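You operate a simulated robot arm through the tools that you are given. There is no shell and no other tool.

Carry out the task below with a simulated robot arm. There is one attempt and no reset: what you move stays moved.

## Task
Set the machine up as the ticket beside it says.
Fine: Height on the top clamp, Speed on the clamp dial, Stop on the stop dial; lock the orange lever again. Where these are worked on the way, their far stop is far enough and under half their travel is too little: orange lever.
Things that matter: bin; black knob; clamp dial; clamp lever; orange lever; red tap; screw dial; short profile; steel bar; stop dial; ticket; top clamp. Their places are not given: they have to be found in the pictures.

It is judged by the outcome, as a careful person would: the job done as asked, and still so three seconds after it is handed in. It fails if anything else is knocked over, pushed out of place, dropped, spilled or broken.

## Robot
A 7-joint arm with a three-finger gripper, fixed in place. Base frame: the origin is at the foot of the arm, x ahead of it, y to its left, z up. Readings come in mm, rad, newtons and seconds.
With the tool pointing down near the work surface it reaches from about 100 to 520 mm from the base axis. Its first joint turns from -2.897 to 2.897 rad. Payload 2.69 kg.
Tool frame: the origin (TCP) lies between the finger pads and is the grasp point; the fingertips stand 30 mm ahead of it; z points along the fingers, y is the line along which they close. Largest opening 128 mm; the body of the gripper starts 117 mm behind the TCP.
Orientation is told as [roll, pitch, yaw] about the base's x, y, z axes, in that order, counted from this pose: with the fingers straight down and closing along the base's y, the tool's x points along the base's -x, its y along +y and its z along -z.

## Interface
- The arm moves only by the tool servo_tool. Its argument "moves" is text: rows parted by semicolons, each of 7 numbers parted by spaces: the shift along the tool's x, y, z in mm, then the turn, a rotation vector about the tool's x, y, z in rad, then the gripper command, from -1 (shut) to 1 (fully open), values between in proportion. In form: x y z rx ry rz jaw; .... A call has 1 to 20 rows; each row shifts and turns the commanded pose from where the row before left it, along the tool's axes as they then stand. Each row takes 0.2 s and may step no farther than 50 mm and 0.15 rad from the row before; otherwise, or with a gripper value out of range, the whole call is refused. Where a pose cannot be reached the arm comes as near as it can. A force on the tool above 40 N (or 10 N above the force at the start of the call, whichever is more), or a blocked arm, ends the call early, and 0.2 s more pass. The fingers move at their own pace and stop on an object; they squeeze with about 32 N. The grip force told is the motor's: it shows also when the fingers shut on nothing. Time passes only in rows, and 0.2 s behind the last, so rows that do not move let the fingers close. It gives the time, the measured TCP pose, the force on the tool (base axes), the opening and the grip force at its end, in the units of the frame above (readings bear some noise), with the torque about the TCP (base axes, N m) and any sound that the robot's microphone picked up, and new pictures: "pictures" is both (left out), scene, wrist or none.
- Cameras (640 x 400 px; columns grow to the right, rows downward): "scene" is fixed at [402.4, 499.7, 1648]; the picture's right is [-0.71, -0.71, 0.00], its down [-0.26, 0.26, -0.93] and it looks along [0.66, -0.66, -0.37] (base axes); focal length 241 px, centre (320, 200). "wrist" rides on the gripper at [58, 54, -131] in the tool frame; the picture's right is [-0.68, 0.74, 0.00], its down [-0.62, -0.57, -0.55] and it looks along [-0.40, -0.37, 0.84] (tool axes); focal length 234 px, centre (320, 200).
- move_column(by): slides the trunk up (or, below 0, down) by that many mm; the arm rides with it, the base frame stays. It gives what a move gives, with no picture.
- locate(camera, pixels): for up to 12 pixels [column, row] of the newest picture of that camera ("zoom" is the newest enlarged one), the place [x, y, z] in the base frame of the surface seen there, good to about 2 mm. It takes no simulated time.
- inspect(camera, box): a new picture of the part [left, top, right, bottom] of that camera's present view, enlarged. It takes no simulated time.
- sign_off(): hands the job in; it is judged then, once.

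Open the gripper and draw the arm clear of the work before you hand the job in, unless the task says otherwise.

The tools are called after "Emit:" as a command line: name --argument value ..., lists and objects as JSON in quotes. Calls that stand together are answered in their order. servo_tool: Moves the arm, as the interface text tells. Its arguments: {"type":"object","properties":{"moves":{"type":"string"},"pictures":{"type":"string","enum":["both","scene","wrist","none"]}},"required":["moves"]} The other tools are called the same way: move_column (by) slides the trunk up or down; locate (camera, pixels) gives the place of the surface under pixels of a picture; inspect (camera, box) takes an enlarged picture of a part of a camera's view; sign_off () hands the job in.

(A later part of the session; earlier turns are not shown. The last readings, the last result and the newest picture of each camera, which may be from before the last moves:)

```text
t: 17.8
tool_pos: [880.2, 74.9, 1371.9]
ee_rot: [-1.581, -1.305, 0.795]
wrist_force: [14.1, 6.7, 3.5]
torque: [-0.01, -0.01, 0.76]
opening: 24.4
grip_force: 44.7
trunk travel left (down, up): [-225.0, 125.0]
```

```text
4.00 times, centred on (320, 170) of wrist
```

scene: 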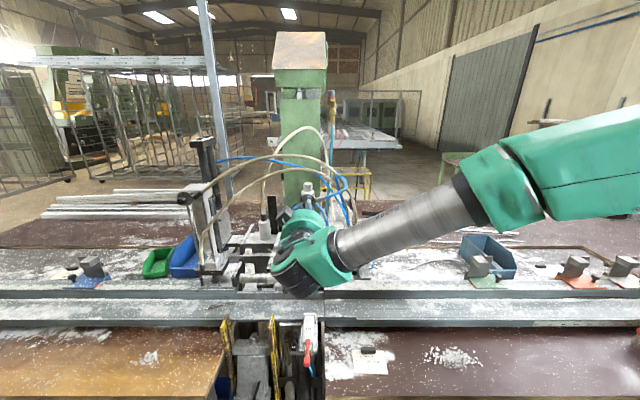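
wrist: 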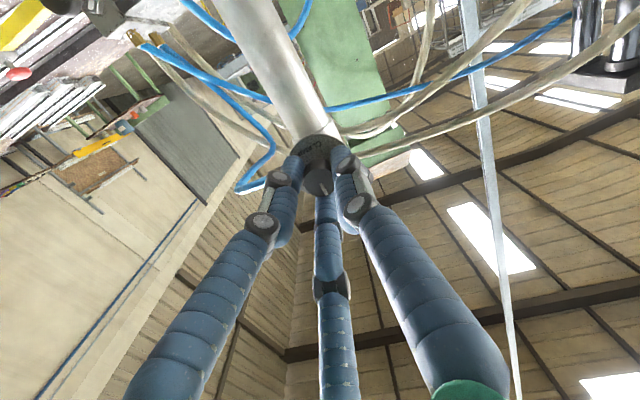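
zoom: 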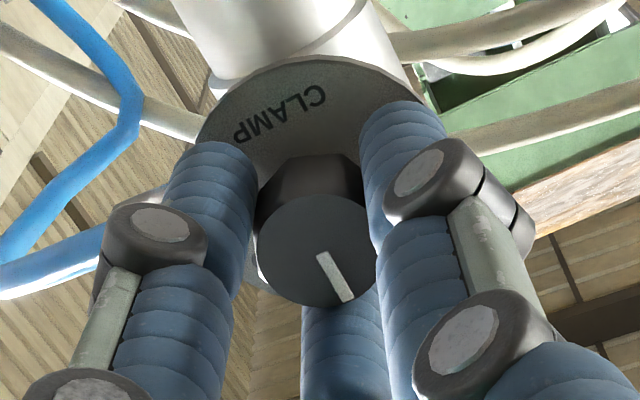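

The fingers hold the 24 mm knob, with a small side force of about 15 N. I ease that out and turn the knob clockwise by half of the 60° first.

Emit:
servo_tool --moves "-0.5 1.6 0 0 0 0 -1; 0 0 0 0 0 0.1 -1; 0 0 0 0 0 0.1 -1; 0 0 0 0 0 0.1 -1; 0 0 0 0 0 0.1 -1; 0 0 0 0 0 0.1 -1"

Emit:
inspect --camera "wrist" --box '[240, 120, 400, 220]'

```text
t: 19.2
tool_pos: [880.5, 75.3, 1372.1]
ee_rot: [1.578, -1.333, -2.363]
wrist_force: [4.4, 1.1, 4.4]
torque: [-0.22, -0.2, 0.15]
opening: 24.3
grip_force: 44.9
trunk travel left (down, up): [-225.0, 125.0]
```

scene: 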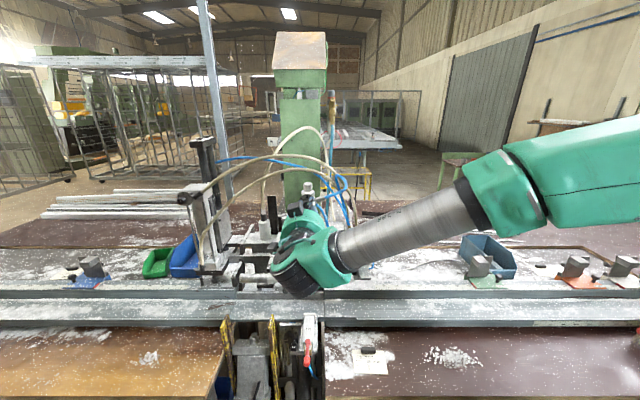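
wrist: 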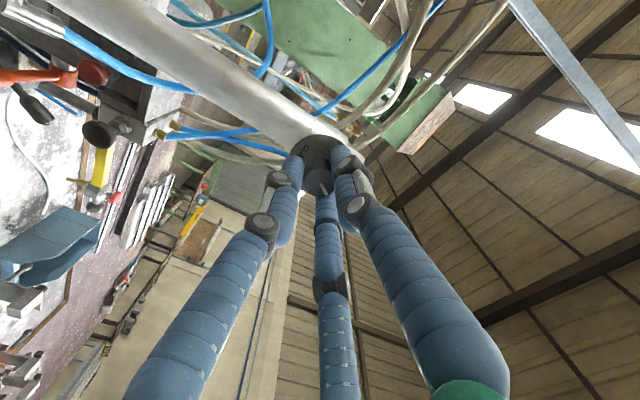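

```text
4.00 times, centred on (320, 170) of wrist
```

zoom: 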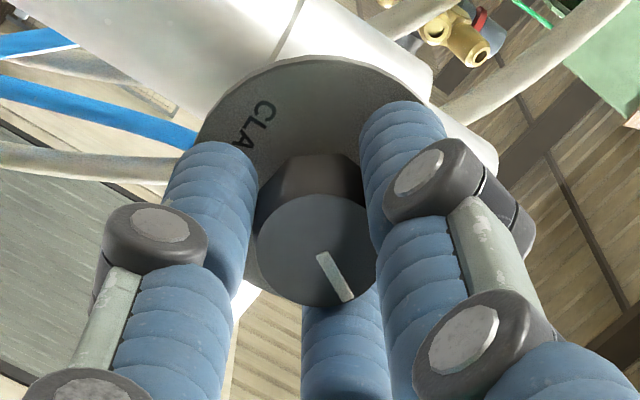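

The knob turns with the hand. I finish to 60° total and look at the dial marks.

Emit:
servo_tool --moves "0 0 0 0 0 0.11 -1; 0 0 0 0 0 0.11 -1; 0 0 0 0 0 0.11 -1; 0 0 0 0 0 0.11 -1; 0 0 0 0 0 0.11 -1; 0 0 0 0 0 0 -1"

Emit:
inspect --camera "wrist" --box '[240, 120, 400, 220]'

Emit:
inspect --camera "scene" --box '[283, 185, 331, 215]'

```text
t: 20.6
tool_pos: [879.8, 74.4, 1372.7]
ee_rot: [1.575, -0.785, -2.358]
wrist_force: [6.7, 3.0, 1.1]
torque: [-0.32, 0.12, 0.4]
opening: 24.2
grip_force: 45.5
trunk travel left (down, up): [-225.0, 125.0]
```

scene: 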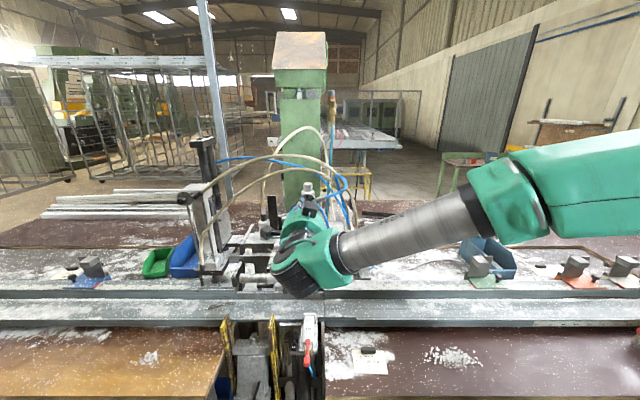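
wrist: 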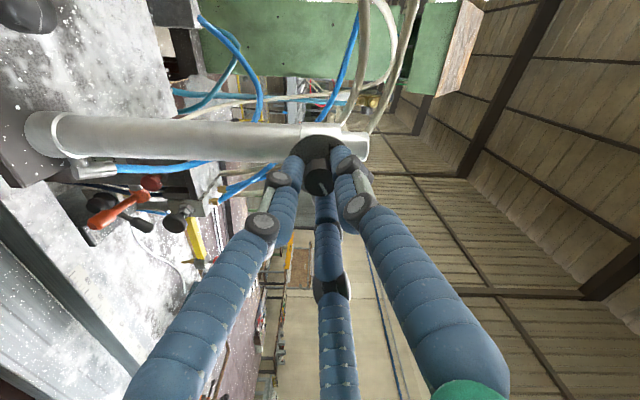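

```text
4.00 times, centred on (320, 170) of wrist
```

zoom: 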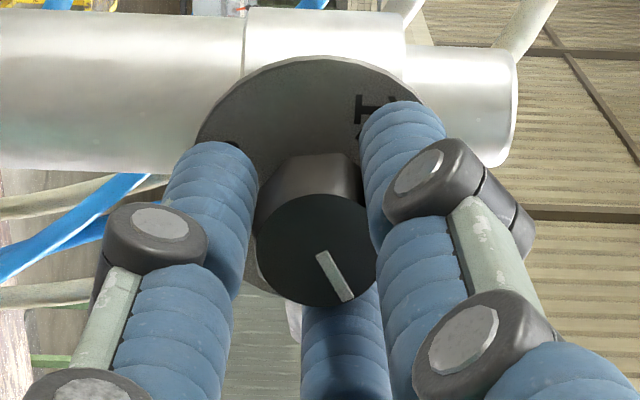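

```text
13.33 times, centred on (307, 200) of scene
```

zoom: 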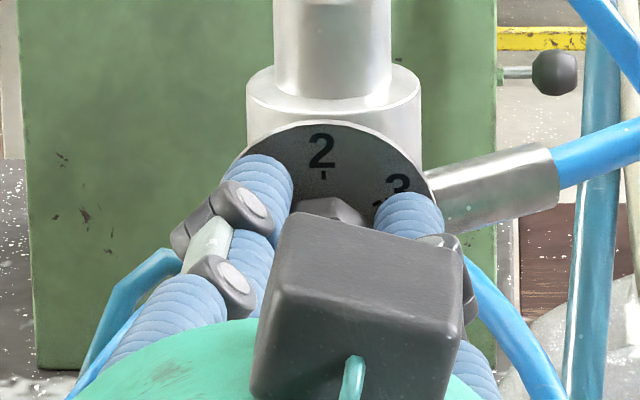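

I release, back off along the hand axis and check where the pointer stands.

Emit:
servo_tool --moves "0 0 0 0 0 0 0; 0 0 0 0 0 0 0; 0 0 -30 0 0 0 0; 0 0 -35 0 0 0 0; 0 0 -35 0 0 0 0"

Emit:
inspect --camera "wrist" --box '[280, 100, 360, 160]'

Emit:
inspect --camera "scene" --box '[283, 185, 331, 215]'

```text
t: 21.8
tool_pos: [810.4, 146.5, 1370.7]
ee_rot: [1.574, -0.785, -2.358]
wrist_force: [-0.3, 0.4, -0.9]
torque: [-0.02, -0.02, 0.03]
opening: 64.2
grip_force: 0.0
trunk travel left (down, up): [-225.0, 125.0]
```

scene: 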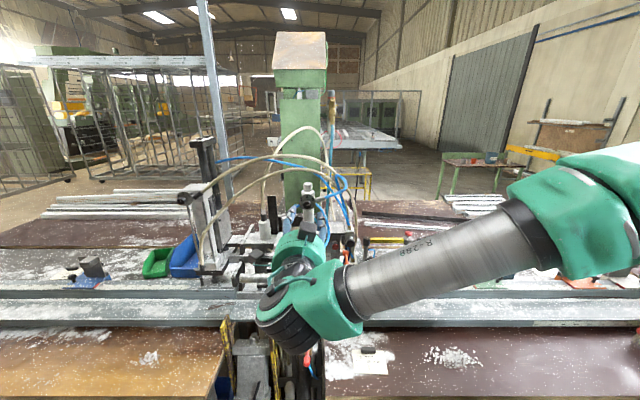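
wrist: 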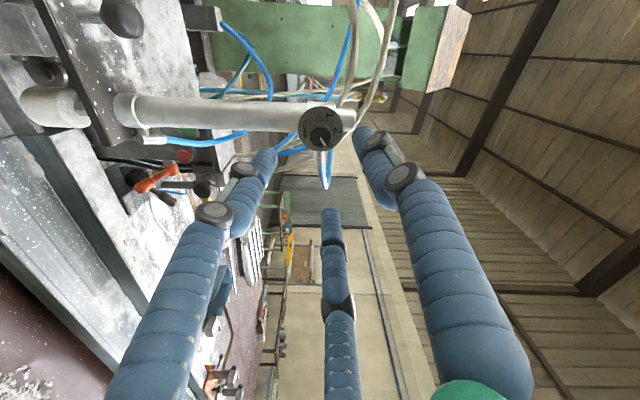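

```text
6.67 times, centred on (320, 130) of wrist
```

zoom: 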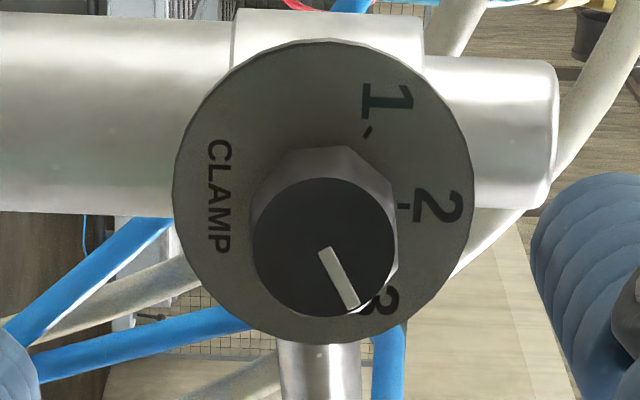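

```text
13.33 times, centred on (307, 200) of scene
```

zoom: 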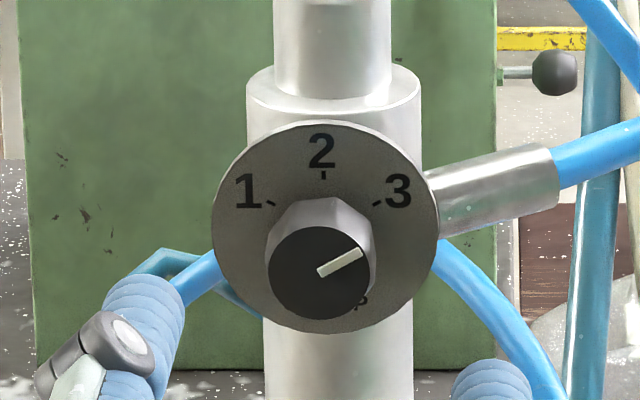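

The pointer stands at 3 (about 61° versus the tick's 62°). Next, the orange lever: I move right and down to view it from in front.

Emit:
servo_tool --moves "8.1 -34.4 0 0 0 0 0; 8.1 -34.4 0 0 0 0 0; 8.1 -34.4 0 0 0 0 0; 8.1 -34.4 0 0 0 0 0; 8.1 -34.4 0 0 0 0 0; 8.1 -34.4 0 0 0 0 0; 8.1 -34.4 0 0 0 0 0; 8.1 -34.4 0 0 0 0 0"

Emit:
inspect --camera "wrist" --box '[200, 60, 400, 200]'

```text
t: 23.6
tool_pos: [784.3, 101.1, 1267.4]
ee_rot: [1.548, -0.808, -2.354]
wrist_force: [0.3, -0.9, -0.5]
torque: [-0.02, -0.01, -0.05]
opening: 63.9
grip_force: 0.1
out of reach, approached as far as the arm can: row 3, 4, 5, 6, 7, 8
trunk travel left (down, up): [-225.0, 125.0]
```

scene: 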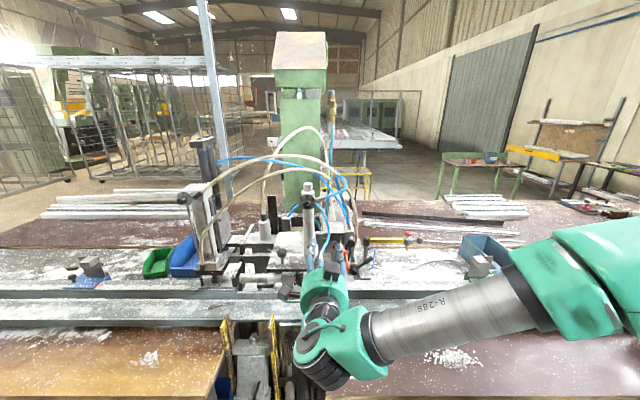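
wrist: 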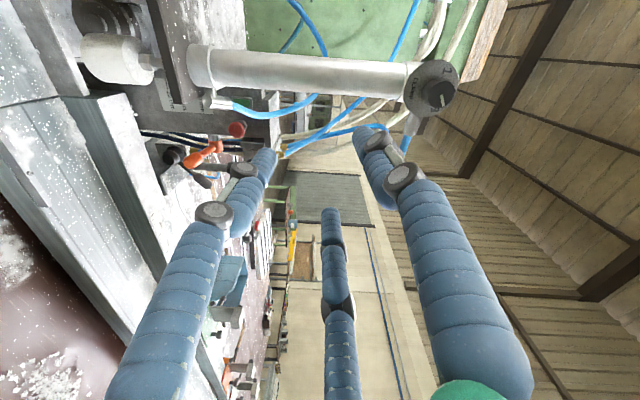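

```text
2.86 times, centred on (300, 130) of wrist
```

zoom: 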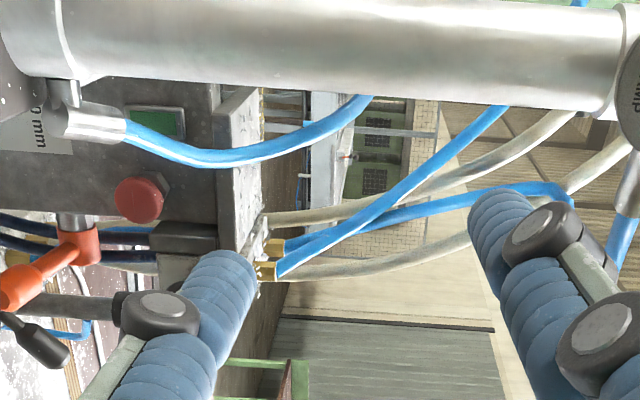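

The arm cannot go lower at this trunk height. I lower the trunk by 150 mm, which carries the hand straight down in free space in front of the machine.

Emit:
move_column --by -150

Emit:
inspect --camera "wrist" --box '[160, 40, 480, 240]'

Emit:
inspect --camera "scene" --box '[200, 180, 520, 400]'

```text
t: 25.4
tool_pos: [782.8, 101.1, 1119.4]
ee_rot: [1.552, -0.809, -2.353]
wrist_force: [0.1, -0.9, -0.7]
torque: [0.0, 0.01, -0.03]
opening: 63.9
grip_force: 0.0
trunk travel left (down, up): [-75.0, 275.0]
```

```text
2.00 times, centred on (320, 140) of wrist
```

zoom: 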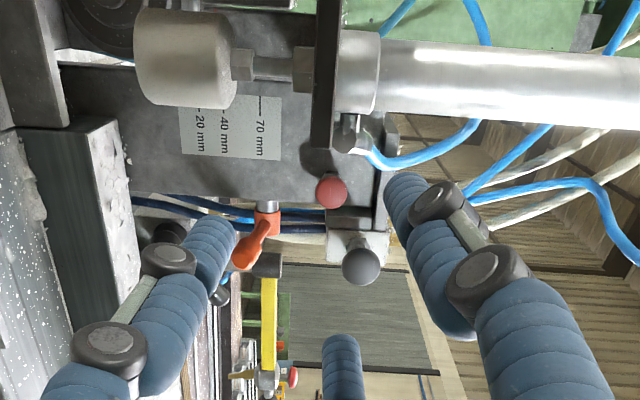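

```text
1.82 times, centred on (360, 290) of scene
```

zoom: 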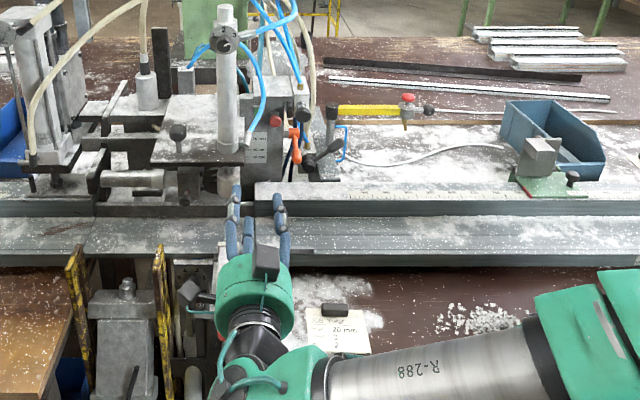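

The wrist camera now shows the scale at (255,110) and the lever at (290,165). I zoom in on both.

Emit:
inspect --camera "wrist" --box '[230, 70, 326, 130]'

Emit:
inspect --camera "wrist" --box '[240, 120, 368, 200]'

Emit:
inspect --camera "scene" --box '[320, 240, 384, 280]'

Emit:
locate --camera "wrist" --pixels '[[293, 147], [290, 155], [285, 165], [281, 170], [292, 140], [298, 152], [340, 172], [325, 136], [320, 110], [316, 100], [260, 165], [288, 160]]'

```text
6.67 times, centred on (278, 100) of wrist
```

zoom: 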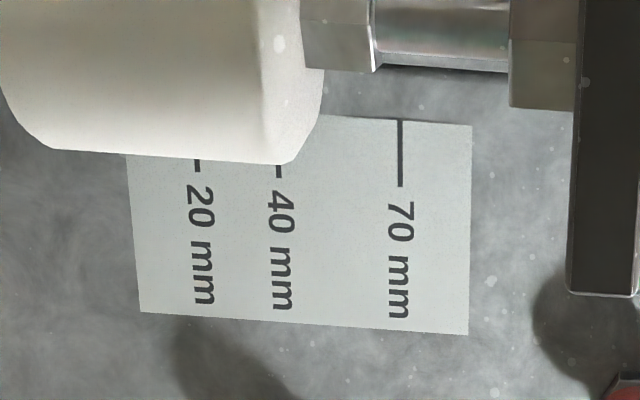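

```text
5.00 times, centred on (304, 160) of wrist
```

zoom: 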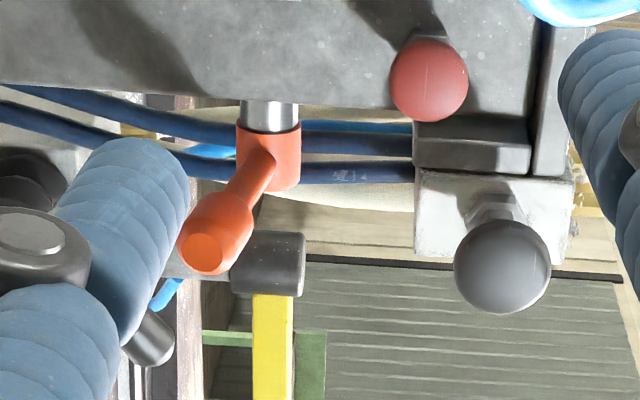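

```text
10.00 times, centred on (352, 260) of scene
```

zoom: 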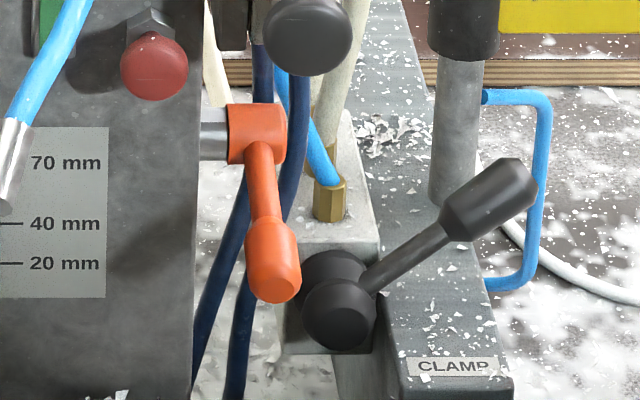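

```text
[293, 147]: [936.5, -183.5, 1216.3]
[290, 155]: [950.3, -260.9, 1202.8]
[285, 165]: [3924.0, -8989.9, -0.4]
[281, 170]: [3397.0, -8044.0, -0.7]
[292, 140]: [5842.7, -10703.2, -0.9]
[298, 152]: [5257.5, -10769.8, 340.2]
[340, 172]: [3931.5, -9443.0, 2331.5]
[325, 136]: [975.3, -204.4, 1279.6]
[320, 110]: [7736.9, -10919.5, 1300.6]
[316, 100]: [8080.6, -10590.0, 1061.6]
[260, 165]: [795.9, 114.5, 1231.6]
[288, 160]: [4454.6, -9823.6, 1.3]
```

The locate used the old wrist picture; I take a still row for fresh pictures.

Emit:
servo_tool --moves "0 0 0 0 0 0 0"

Emit:
locate --camera "wrist" --pixels '[[297, 149], [294, 155], [290, 160], [286, 166], [283, 169], [299, 153], [294, 150], [325, 134], [340, 173], [288, 168], [282, 163]]'

Emit:
locate --camera "scene" --pixels '[[345.5, 253.5], [346, 257], [346.5, 262], [347, 265], [347, 268], [347, 269], [352, 243], [335, 247]]'

```text
t: 25.8
tool_pos: [783.8, 100.5, 1118.0]
ee_rot: [1.553, -0.809, -2.353]
wrist_force: [0.2, -0.7, 0.1]
torque: [0.01, -0.02, 0.06]
opening: 64.1
grip_force: 0.0
trunk travel left (down, up): [-75.0, 275.0]
```

scene: 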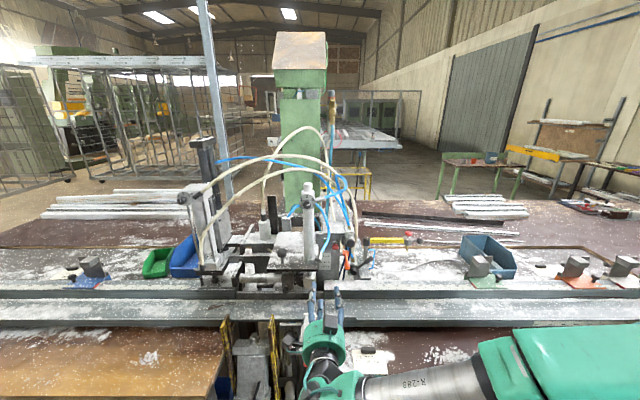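
wrist: 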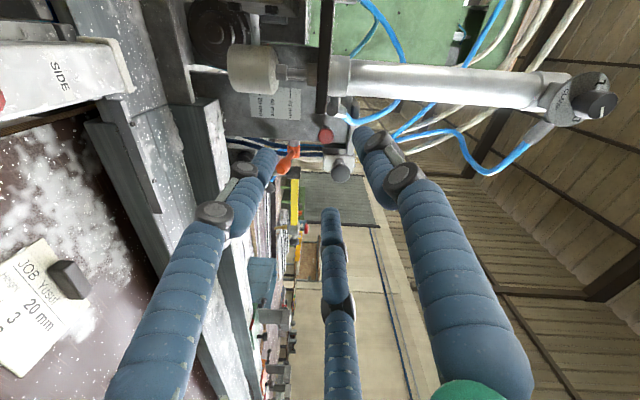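

```text
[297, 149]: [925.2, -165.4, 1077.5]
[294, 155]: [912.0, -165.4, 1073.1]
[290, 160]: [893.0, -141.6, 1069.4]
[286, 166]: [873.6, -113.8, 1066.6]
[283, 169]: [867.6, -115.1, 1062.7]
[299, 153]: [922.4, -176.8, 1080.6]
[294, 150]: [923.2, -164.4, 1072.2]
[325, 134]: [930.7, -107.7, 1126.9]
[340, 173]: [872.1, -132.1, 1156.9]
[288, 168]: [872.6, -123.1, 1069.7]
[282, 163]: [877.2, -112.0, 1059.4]
```

```text
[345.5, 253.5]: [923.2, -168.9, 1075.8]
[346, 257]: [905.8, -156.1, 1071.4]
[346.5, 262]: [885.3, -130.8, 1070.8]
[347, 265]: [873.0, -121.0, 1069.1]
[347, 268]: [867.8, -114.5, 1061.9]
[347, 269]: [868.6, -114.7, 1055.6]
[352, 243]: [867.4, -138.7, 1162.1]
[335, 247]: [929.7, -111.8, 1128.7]
```

Lever: hub near (935,-178,1076), handle tip near (866,-114,1061), on the line s≈-533. I lower the trunk 55 mm to the lever's height, then shift right in front of it.

Emit:
move_column --by -55

Emit:
servo_tool --moves "-16 -16.5 10 0 0 0 0.2; -16 -16.5 10 0 0 0 0.2; -16 -16.5 10 0 0 0 0.2; -16 -16.5 10 0 0 0 0.2; 0 0 30 0 0 0 0.2"

Emit:
inspect --camera "wrist" --box '[200, 60, 440, 210]'

Emit:
inspect --camera "scene" --box '[280, 220, 440, 320]'

```text
t: 26.7
tool_pos: [784.1, 101.4, 1064.1]
ee_rot: [1.553, -0.81, -2.352]
wrist_force: [0.3, 0.0, 0.1]
torque: [0.01, 0.02, -0.05]
opening: 64.1
grip_force: 0.2
trunk travel left (down, up): [-20.0, 330.0]
```

```text
t: 27.9
tool_pos: [782.5, -1.0, 1099.0]
ee_rot: [1.544, -0.817, -2.352]
wrist_force: [-0.7, 0.7, 1.2]
torque: [0.05, 0.02, -0.01]
opening: 77.0
grip_force: 0.1
out of reach, approached as far as the arm can: row 1, 2, 3, 4
trunk travel left (down, up): [-20.0, 330.0]
```

scene: 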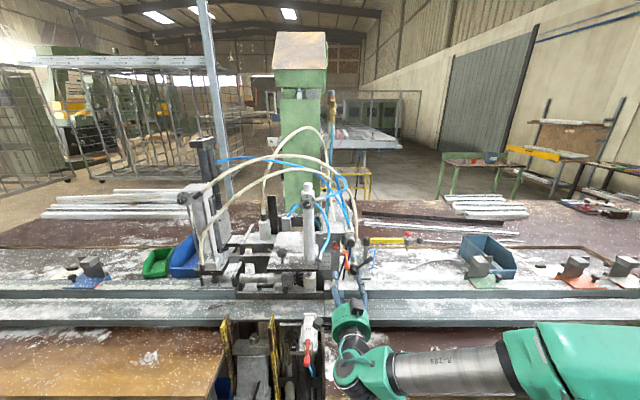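
wrist: 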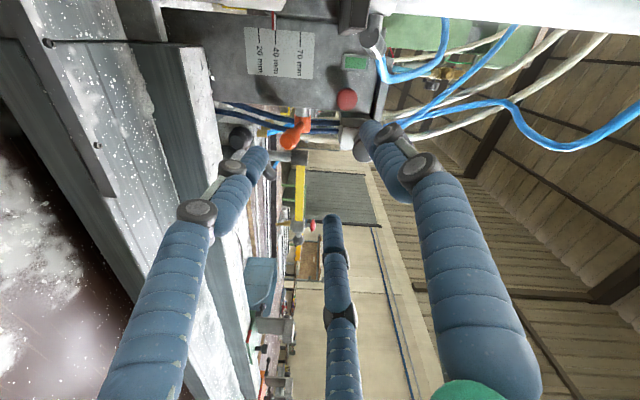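

```text
2.67 times, centred on (320, 135) of wrist
```

zoom: 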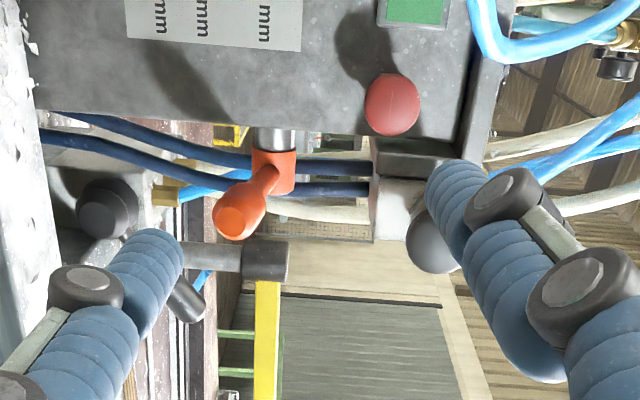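

```text
4.00 times, centred on (360, 270) of scene
```

zoom: 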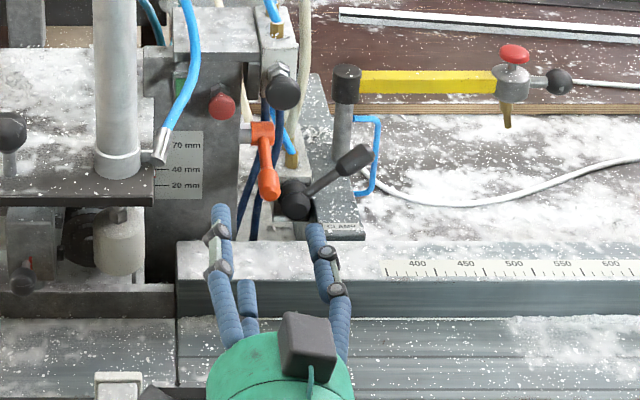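

The arm is at a joint limit again with this roll, but the scale and its red pointer are visible at wrist (275,30). I read it, then relieve the roll.

Emit:
inspect --camera "wrist" --box '[230, 0, 350, 80]'

Emit:
locate --camera "wrist" --pixels '[[275, 18], [275, 35], [275, 25], [261, 33], [299, 35], [276, 42], [300, 130], [291, 142], [293, 137], [305, 123]]'

```text
5.00 times, centred on (290, 40) of wrist
```

zoom: 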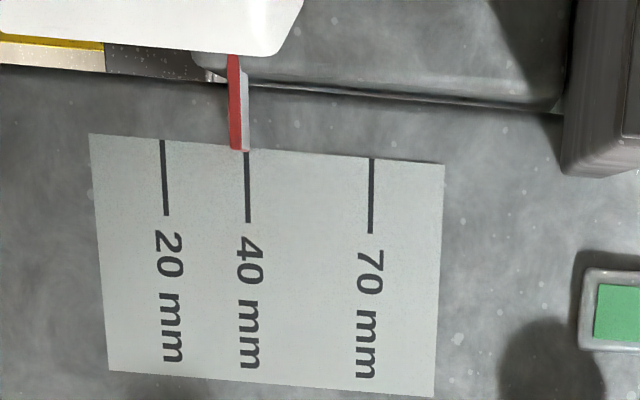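

```text
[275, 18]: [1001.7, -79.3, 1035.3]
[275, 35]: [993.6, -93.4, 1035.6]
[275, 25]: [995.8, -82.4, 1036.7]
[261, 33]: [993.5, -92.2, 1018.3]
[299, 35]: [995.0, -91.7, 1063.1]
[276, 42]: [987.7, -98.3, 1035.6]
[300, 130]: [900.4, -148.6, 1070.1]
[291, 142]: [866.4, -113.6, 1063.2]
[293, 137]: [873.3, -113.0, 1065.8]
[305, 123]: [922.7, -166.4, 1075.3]
```

The pointer reads 40 mm now, so the clamp must come down 20 mm. I roll the hand back 45° to gain reach and go for the lever height.

Emit:
servo_tool --moves "0 0 0 0 0 -0.131 0.2; 0 0 0 0 0 -0.131 0.2; 0 0 0 0 0 -0.131 0.2; 0 0 0 0 0 -0.131 0.2; 0 0 0 0 0 -0.131 0.2; 0 0 0 0 0 -0.131 0.2; 20 0 0 0 0 0 0.2; 17 0 0 0 0 0 0.2"

Emit:
inspect --camera "wrist" --box '[200, 60, 440, 210]'

Emit:
inspect --camera "scene" --box '[240, 220, 460, 370]'

```text
t: 29.7
tool_pos: [782.0, -2.1, 1061.4]
ee_rot: [-1.109, -1.541, 0.31]
wrist_force: [0.0, 0.2, 0.6]
torque: [0.02, 0.0, 0.01]
opening: 76.7
grip_force: 0.0
trunk travel left (down, up): [-20.0, 330.0]
```

scene: 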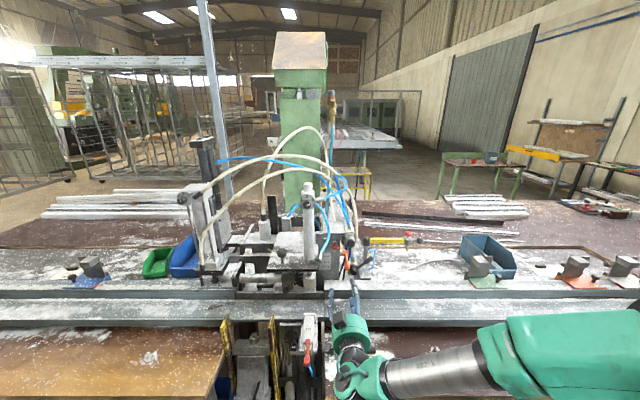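
wrist: 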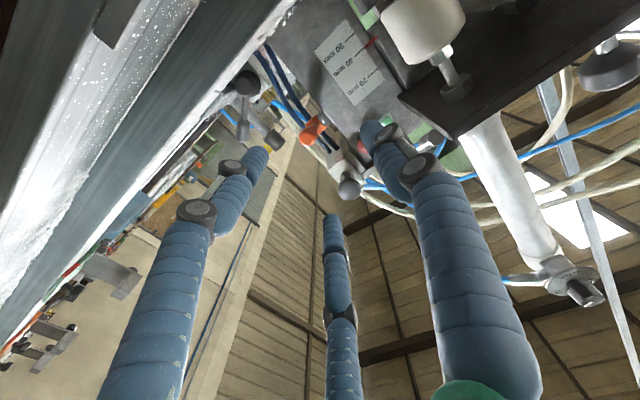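

```text
2.67 times, centred on (320, 135) of wrist
```

zoom: 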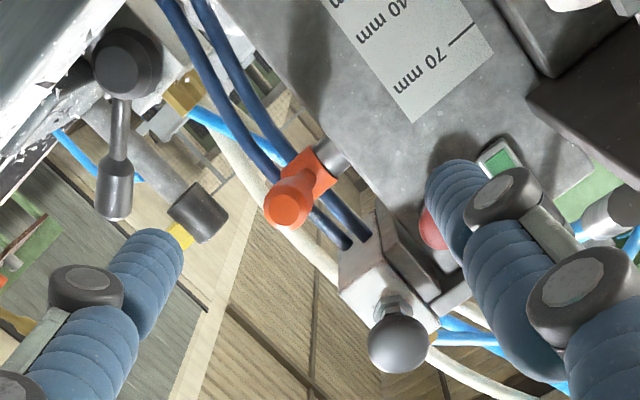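

```text
2.67 times, centred on (350, 295) of scene
```

zoom: 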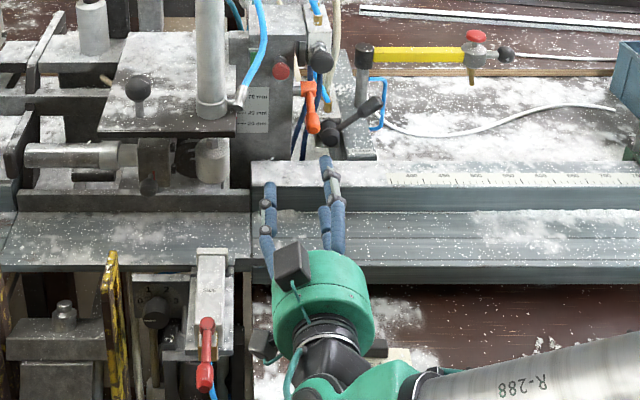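

Now at the lever's height and 18 mm too far left. I shift right and advance until the fingertips are just ahead of the handle end.

Emit:
servo_tool --moves "0 -9 25 0 0 0 0; 0 -9 25 0 0 0 0; 0 0 25 0 0 0 0; 0 0 20 0 0 0 0"

Emit:
inspect --camera "wrist" --box '[240, 110, 400, 210]'

Emit:
locate --camera "wrist" --pixels '[[300, 150], [305, 155], [310, 160], [315, 160], [320, 165], [310, 150], [320, 150], [330, 150]]'

```text
t: 30.7
tool_pos: [833.9, -80.7, 1059.1]
ee_rot: [-1.072, -1.542, 0.275]
wrist_force: [0.0, -0.4, -0.6]
torque: [0.02, 0.02, 0.01]
opening: 63.9
grip_force: 0.1
trunk travel left (down, up): [-20.0, 330.0]
```

scene: 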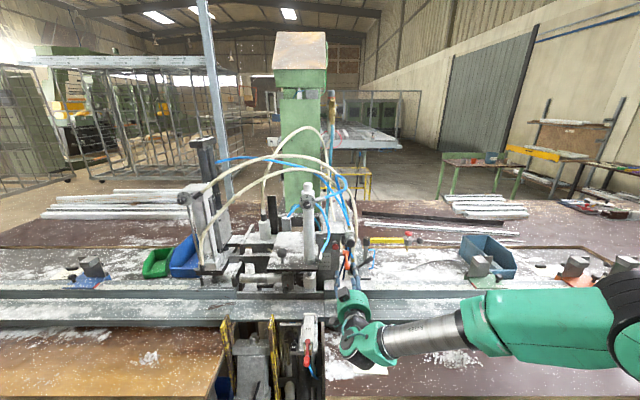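
wrist: 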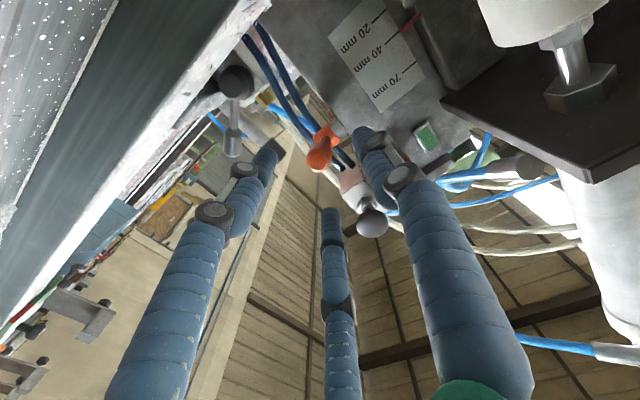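

```text
4.00 times, centred on (320, 160) of wrist
```

zoom: 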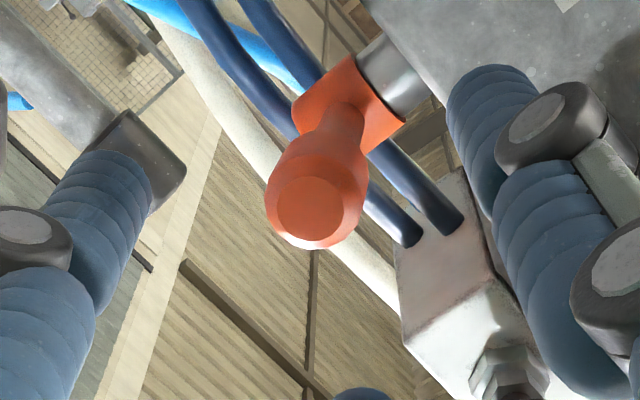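

```text
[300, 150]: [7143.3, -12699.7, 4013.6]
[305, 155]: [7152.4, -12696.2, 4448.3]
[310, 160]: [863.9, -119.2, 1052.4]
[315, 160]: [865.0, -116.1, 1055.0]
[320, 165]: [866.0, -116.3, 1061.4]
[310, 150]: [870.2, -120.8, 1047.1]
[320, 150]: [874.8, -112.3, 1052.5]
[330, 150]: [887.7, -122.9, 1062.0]
```

The handle end is at (865,-116,1058), 3 mm right of the hand axis. I advance around it and close.

Emit:
servo_tool --moves "0 -2.5 16 0 0 0 0; 0 0 16 0 0 0 0; 0 0 14 0 0 0 0; 0 0 0 0 0 0 -1; 0 0 0 0 0 0 -1; 0 0 0 0 0 0 -1"

Emit:
inspect --camera "wrist" --box '[240, 110, 400, 210]'

Emit:
inspect --camera "scene" --box '[310, 235, 390, 285]'

```text
t: 32.1
tool_pos: [865.1, -116.2, 1061.3]
ee_rot: [-1.095, -1.543, 0.297]
wrist_force: [-4.7, -2.2, 1.5]
torque: [-0.46, 0.13, 0.6]
opening: 21.3
grip_force: 44.4
trunk travel left (down, up): [-20.0, 330.0]
```

scene: 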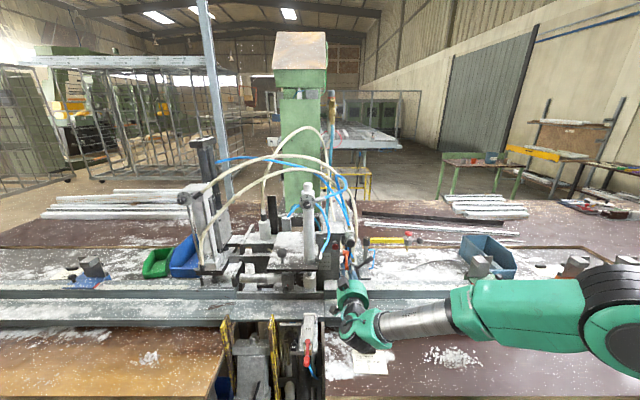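
wrist: 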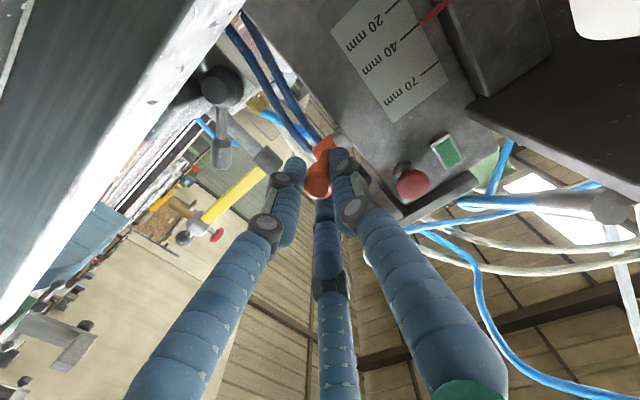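

```text
4.00 times, centred on (320, 160) of wrist
```

zoom: 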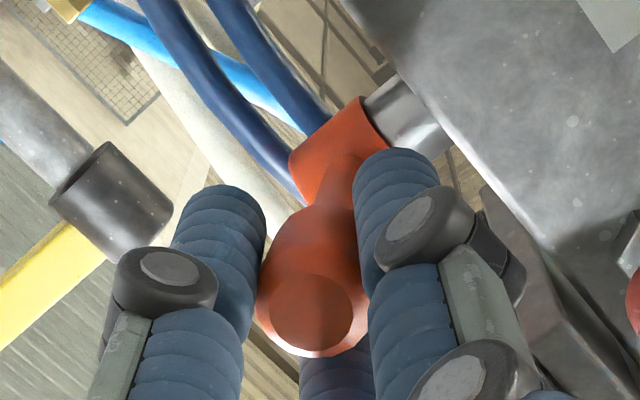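

```text
8.00 times, centred on (350, 260) of scene
```

zoom: 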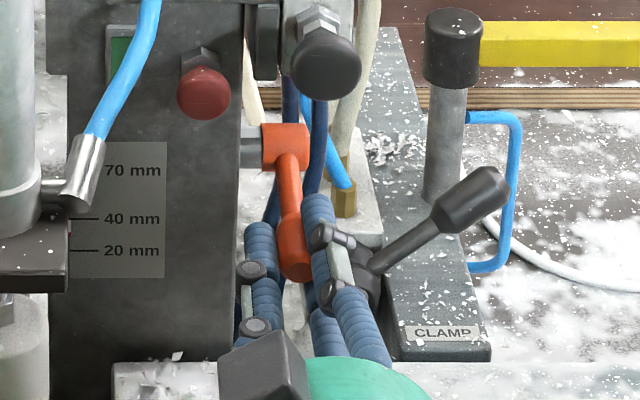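

The handle is held (21.3 mm). I test the swing direction gently: lift about 5 mm along the hub arc with matching tilt and watch the force.

Emit:
servo_tool --moves "-2.3 0 -0.4 0 0.025 0 -1; -2.3 0 -0.4 0 0.025 0 -1; 0 0 0 0 0 0 -1" --pictures "none"

```text
t: 32.9
tool_pos: [864.5, -115.1, 1062.6]
ee_rot: [-0.38, -1.5, -0.417]
wrist_force: [0.8, -8.9, -8.3]
torque: [-0.71, -0.62, 0.23]
opening: 21.2
grip_force: 44.1
trunk travel left (down, up): [-20.0, 330.0]
```

Up gives a rising counter-force (-8 N in z) with little motion. I go back and test the downward direction.

Emit:
servo_tool --moves "2.3 0 0.4 0 -0.025 0 -1; 2.3 0 0.4 0 -0.025 0 -1; 2.3 0 0.4 0 -0.025 0 -1; 2.3 0 0.4 0 -0.025 0 -1; 0 0 0 0 0 0 -1" --pictures "none"

```text
t: 34.1
tool_pos: [864.1, -115.6, 1055.4]
ee_rot: [-2.533, -1.525, 1.74]
wrist_force: [-13.6, 1.4, -3.1]
torque: [-0.08, 0.2, 0.25]
opening: 21.0
grip_force: 45.1
trunk travel left (down, up): [-20.0, 330.0]
```

Downwards moves freely (z 1055, little counter-force). I continue further down along the arc.

Emit:
servo_tool --moves "4.6 0 0.8 0 -0.05 0 -1; 4.6 0 1.0 0 -0.05 0 -1; 4.6 0 1.2 0 -0.05 0 -1; 0 0 0 0 0 0 -1"

Emit:
inspect --camera "wrist" --box '[240, 110, 400, 210]'

Emit:
inspect --camera "scene" --box '[310, 235, 390, 285]'

```text
t: 35.1
tool_pos: [867.7, -118.6, 1043.2]
ee_rot: [-3.007, -1.379, 2.214]
wrist_force: [-10.6, 10.8, 1.7]
torque: [-0.59, -0.39, 0.46]
opening: 21.4
grip_force: 45.4
trunk travel left (down, up): [-20.0, 330.0]
```

scene: 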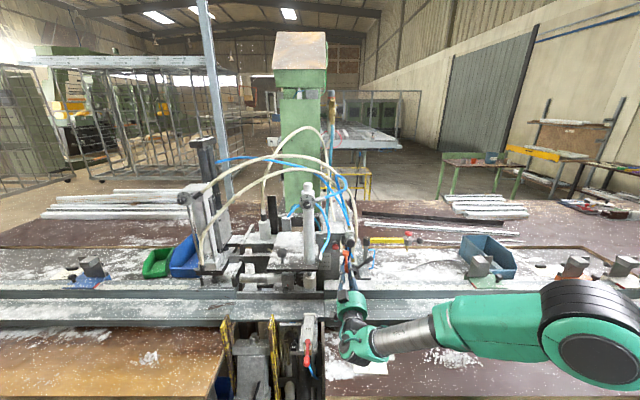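
wrist: 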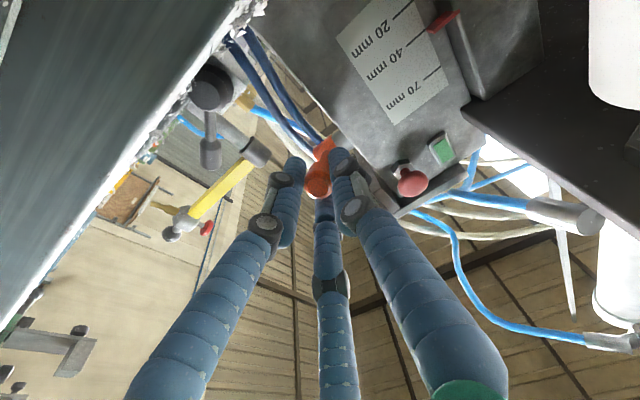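

```text
4.00 times, centred on (320, 160) of wrist
```

zoom: 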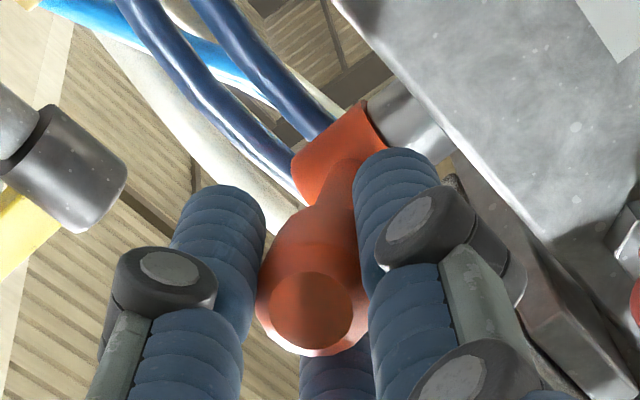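

```text
8.00 times, centred on (350, 260) of scene
```

zoom: 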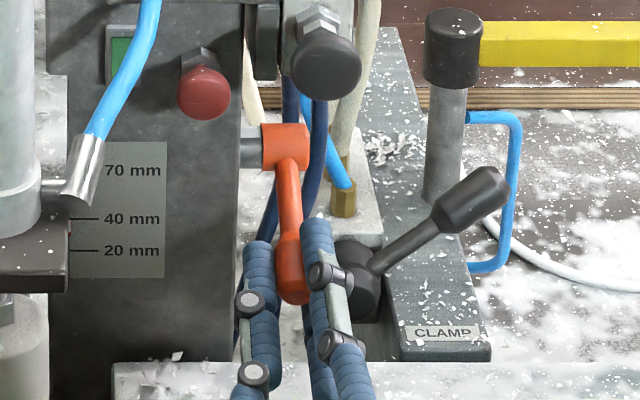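

The lever swings downwards to unlock. To push it further without the hand hitting the rail, I let go, back off and tilt the hand to point about 35° down.

Emit:
servo_tool --moves "0 0 0 0 0 0 0.25; 0 0 0 0 0 0 0.25; -4 0 -25 0 0 0 0.25; -4 0 -30 0 0 0 0.25; 0 0 0 0 0.134 0 0.25; 0 0 0 0 0.134 0 0.25; 0 0 0 0 0.134 0 0.25; 0 0 0 0 0.134 0 0.25; 0 0 0 0 0.134 0 0.25; 0 0 0 0 0.134 0 0.25"

Emit:
inspect --camera "wrist" --box '[200, 60, 440, 210]'

Emit:
inspect --camera "scene" --box '[310, 235, 390, 285]'

```text
t: 37.3
tool_pos: [829.3, -78.7, 1037.6]
ee_rot: [-0.042, -0.949, -0.759]
wrist_force: [-0.9, 0.0, -0.1]
torque: [-0.03, -0.03, 0.03]
opening: 79.8
grip_force: 0.1
trunk travel left (down, up): [-20.0, 330.0]
```

scene: 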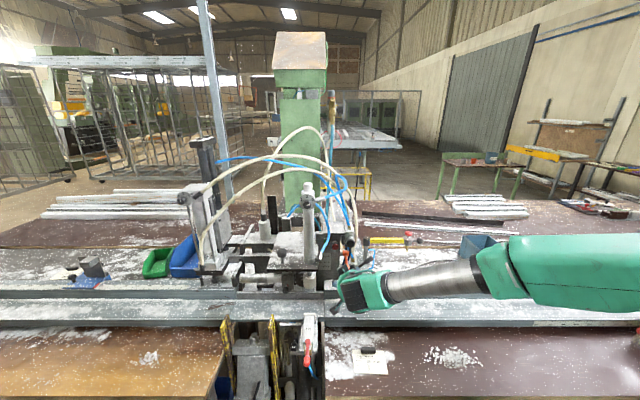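
wrist: 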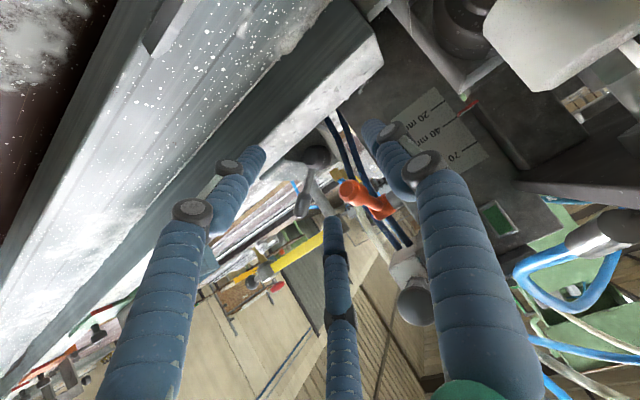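

```text
2.67 times, centred on (320, 135) of wrist
```

zoom: 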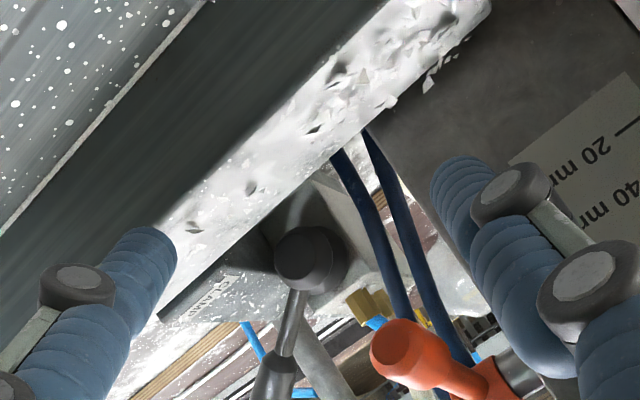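

```text
8.00 times, centred on (350, 260) of scene
```

zoom: 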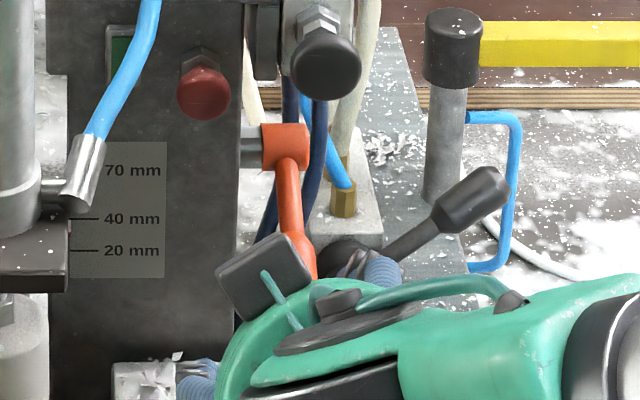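

I locate the lever in its present position from this view.

Emit:
locate --camera "wrist" --pixels '[[346, 189], [352, 189], [360, 194], [367, 198], [378, 203], [386, 206], [352, 183], [349, 196], [411, 302], [318, 155]]'

```text
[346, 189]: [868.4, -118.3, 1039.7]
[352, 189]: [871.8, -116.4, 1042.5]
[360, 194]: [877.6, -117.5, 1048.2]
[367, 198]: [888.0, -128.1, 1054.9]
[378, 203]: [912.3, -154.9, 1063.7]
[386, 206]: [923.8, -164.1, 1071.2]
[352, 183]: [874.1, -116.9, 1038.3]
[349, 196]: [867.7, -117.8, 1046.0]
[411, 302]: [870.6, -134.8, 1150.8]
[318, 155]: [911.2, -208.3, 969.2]
```

The handle end is now at (869,-118,1041), about 22° below level. I move up and back, then slide the open fingers over the handle from front-above.

Emit:
servo_tool --moves "-24 -2.5 0 0 0 0 0.25; -23 -2.5 0 0 0 0 0.25; 0 0 17 0 0 0 0.25; 0 0 17 0 0 0 0.25; 0 0 17 0 0 0 0.25"

Emit:
inspect --camera "wrist" --box '[200, 90, 440, 240]'

Emit:
inspect --camera "scene" --box '[310, 235, 390, 285]'

```text
t: 38.5
tool_pos: [873.7, -133.3, 1048.3]
ee_rot: [-0.046, -0.951, -0.76]
wrist_force: [-0.9, 0.8, -0.3]
torque: [0.01, 0.0, -0.04]
opening: 80.1
grip_force: 0.1
trunk travel left (down, up): [-20.0, 330.0]
```

scene: 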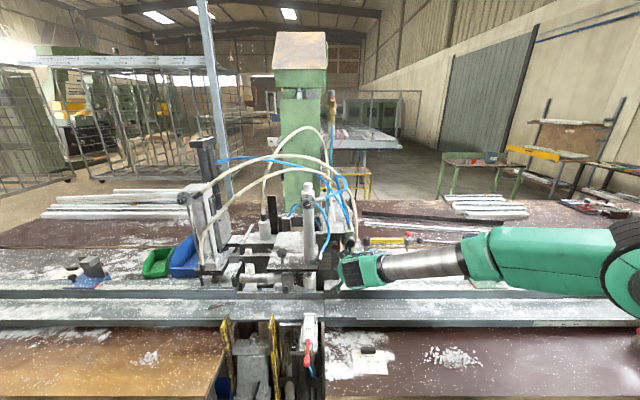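
wrist: 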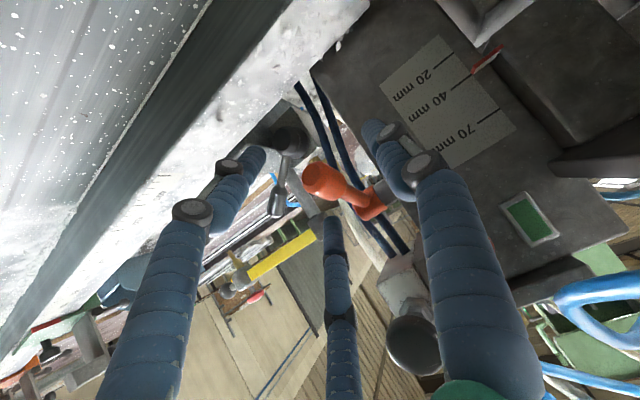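

```text
2.67 times, centred on (320, 165) of wrist
```

zoom: 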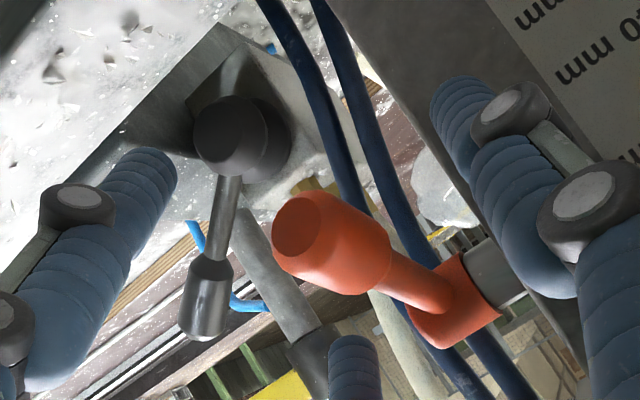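

```text
8.00 times, centred on (350, 260) of scene
```

zoom: 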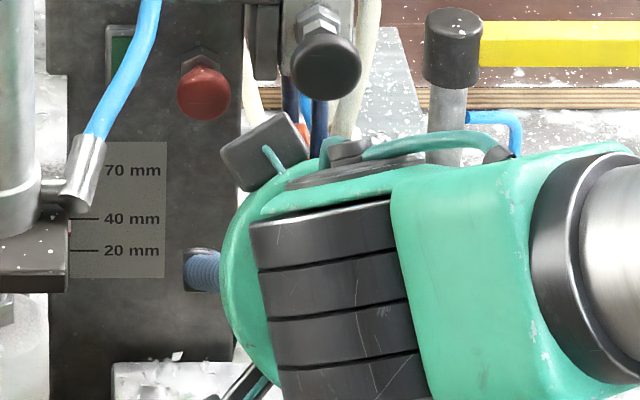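

The handle crosses between the fingers. I shift 4 mm left to centre it and close across the handle.

Emit:
servo_tool --moves "0 4 0 0 0 0 0.25; 0 0 0 0 0 0 -1; 0 0 0 0 0 0 -1; 0 0 0 0 0 0 -1"

Emit:
inspect --camera "wrist" --box '[200, 90, 440, 240]'

```text
t: 39.5
tool_pos: [875.3, -131.2, 1047.1]
ee_rot: [-0.048, -0.952, -0.759]
wrist_force: [-13.3, -4.0, -7.0]
torque: [0.26, 0.19, -0.15]
opening: 25.1
grip_force: 45.3
trunk travel left (down, up): [-20.0, 330.0]
```

scene: 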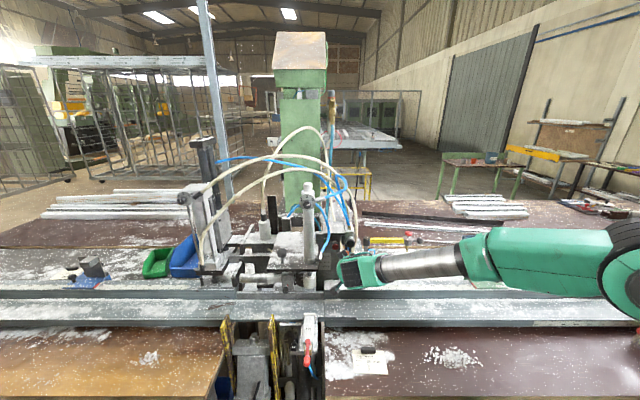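
wrist: 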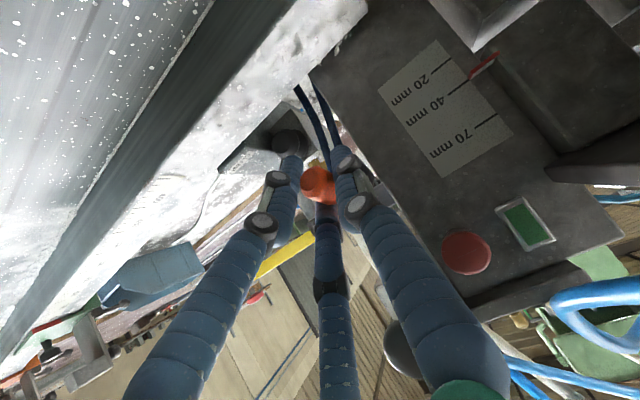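

```text
2.67 times, centred on (320, 165) of wrist
```

zoom: 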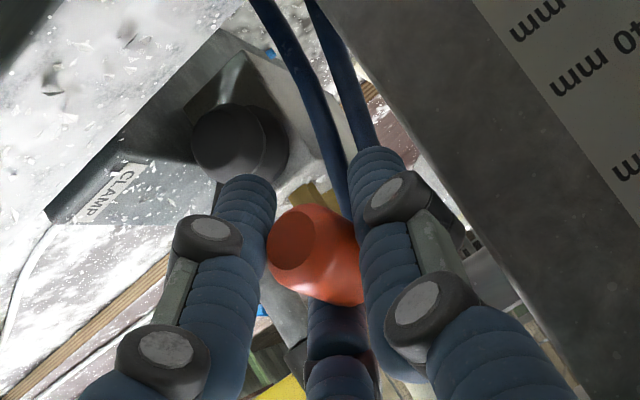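

The lever is held across. Before swinging it, I check the clearance to the column's right edge and the rail.

Emit:
locate --camera "wrist" --pixels '[[325, 85], [345, 110], [365, 140], [390, 180], [410, 215], [300, 60], [280, 90], [330, 30], [285, 140], [345, 165], [295, 145]]'

```text
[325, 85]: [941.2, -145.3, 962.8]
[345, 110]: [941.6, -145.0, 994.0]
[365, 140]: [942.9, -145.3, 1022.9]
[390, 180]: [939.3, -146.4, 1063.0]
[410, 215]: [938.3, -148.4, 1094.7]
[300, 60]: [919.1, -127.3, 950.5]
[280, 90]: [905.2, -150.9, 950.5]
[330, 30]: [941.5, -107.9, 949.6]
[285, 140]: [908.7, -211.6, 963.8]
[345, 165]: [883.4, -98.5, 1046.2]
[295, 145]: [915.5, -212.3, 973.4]
```

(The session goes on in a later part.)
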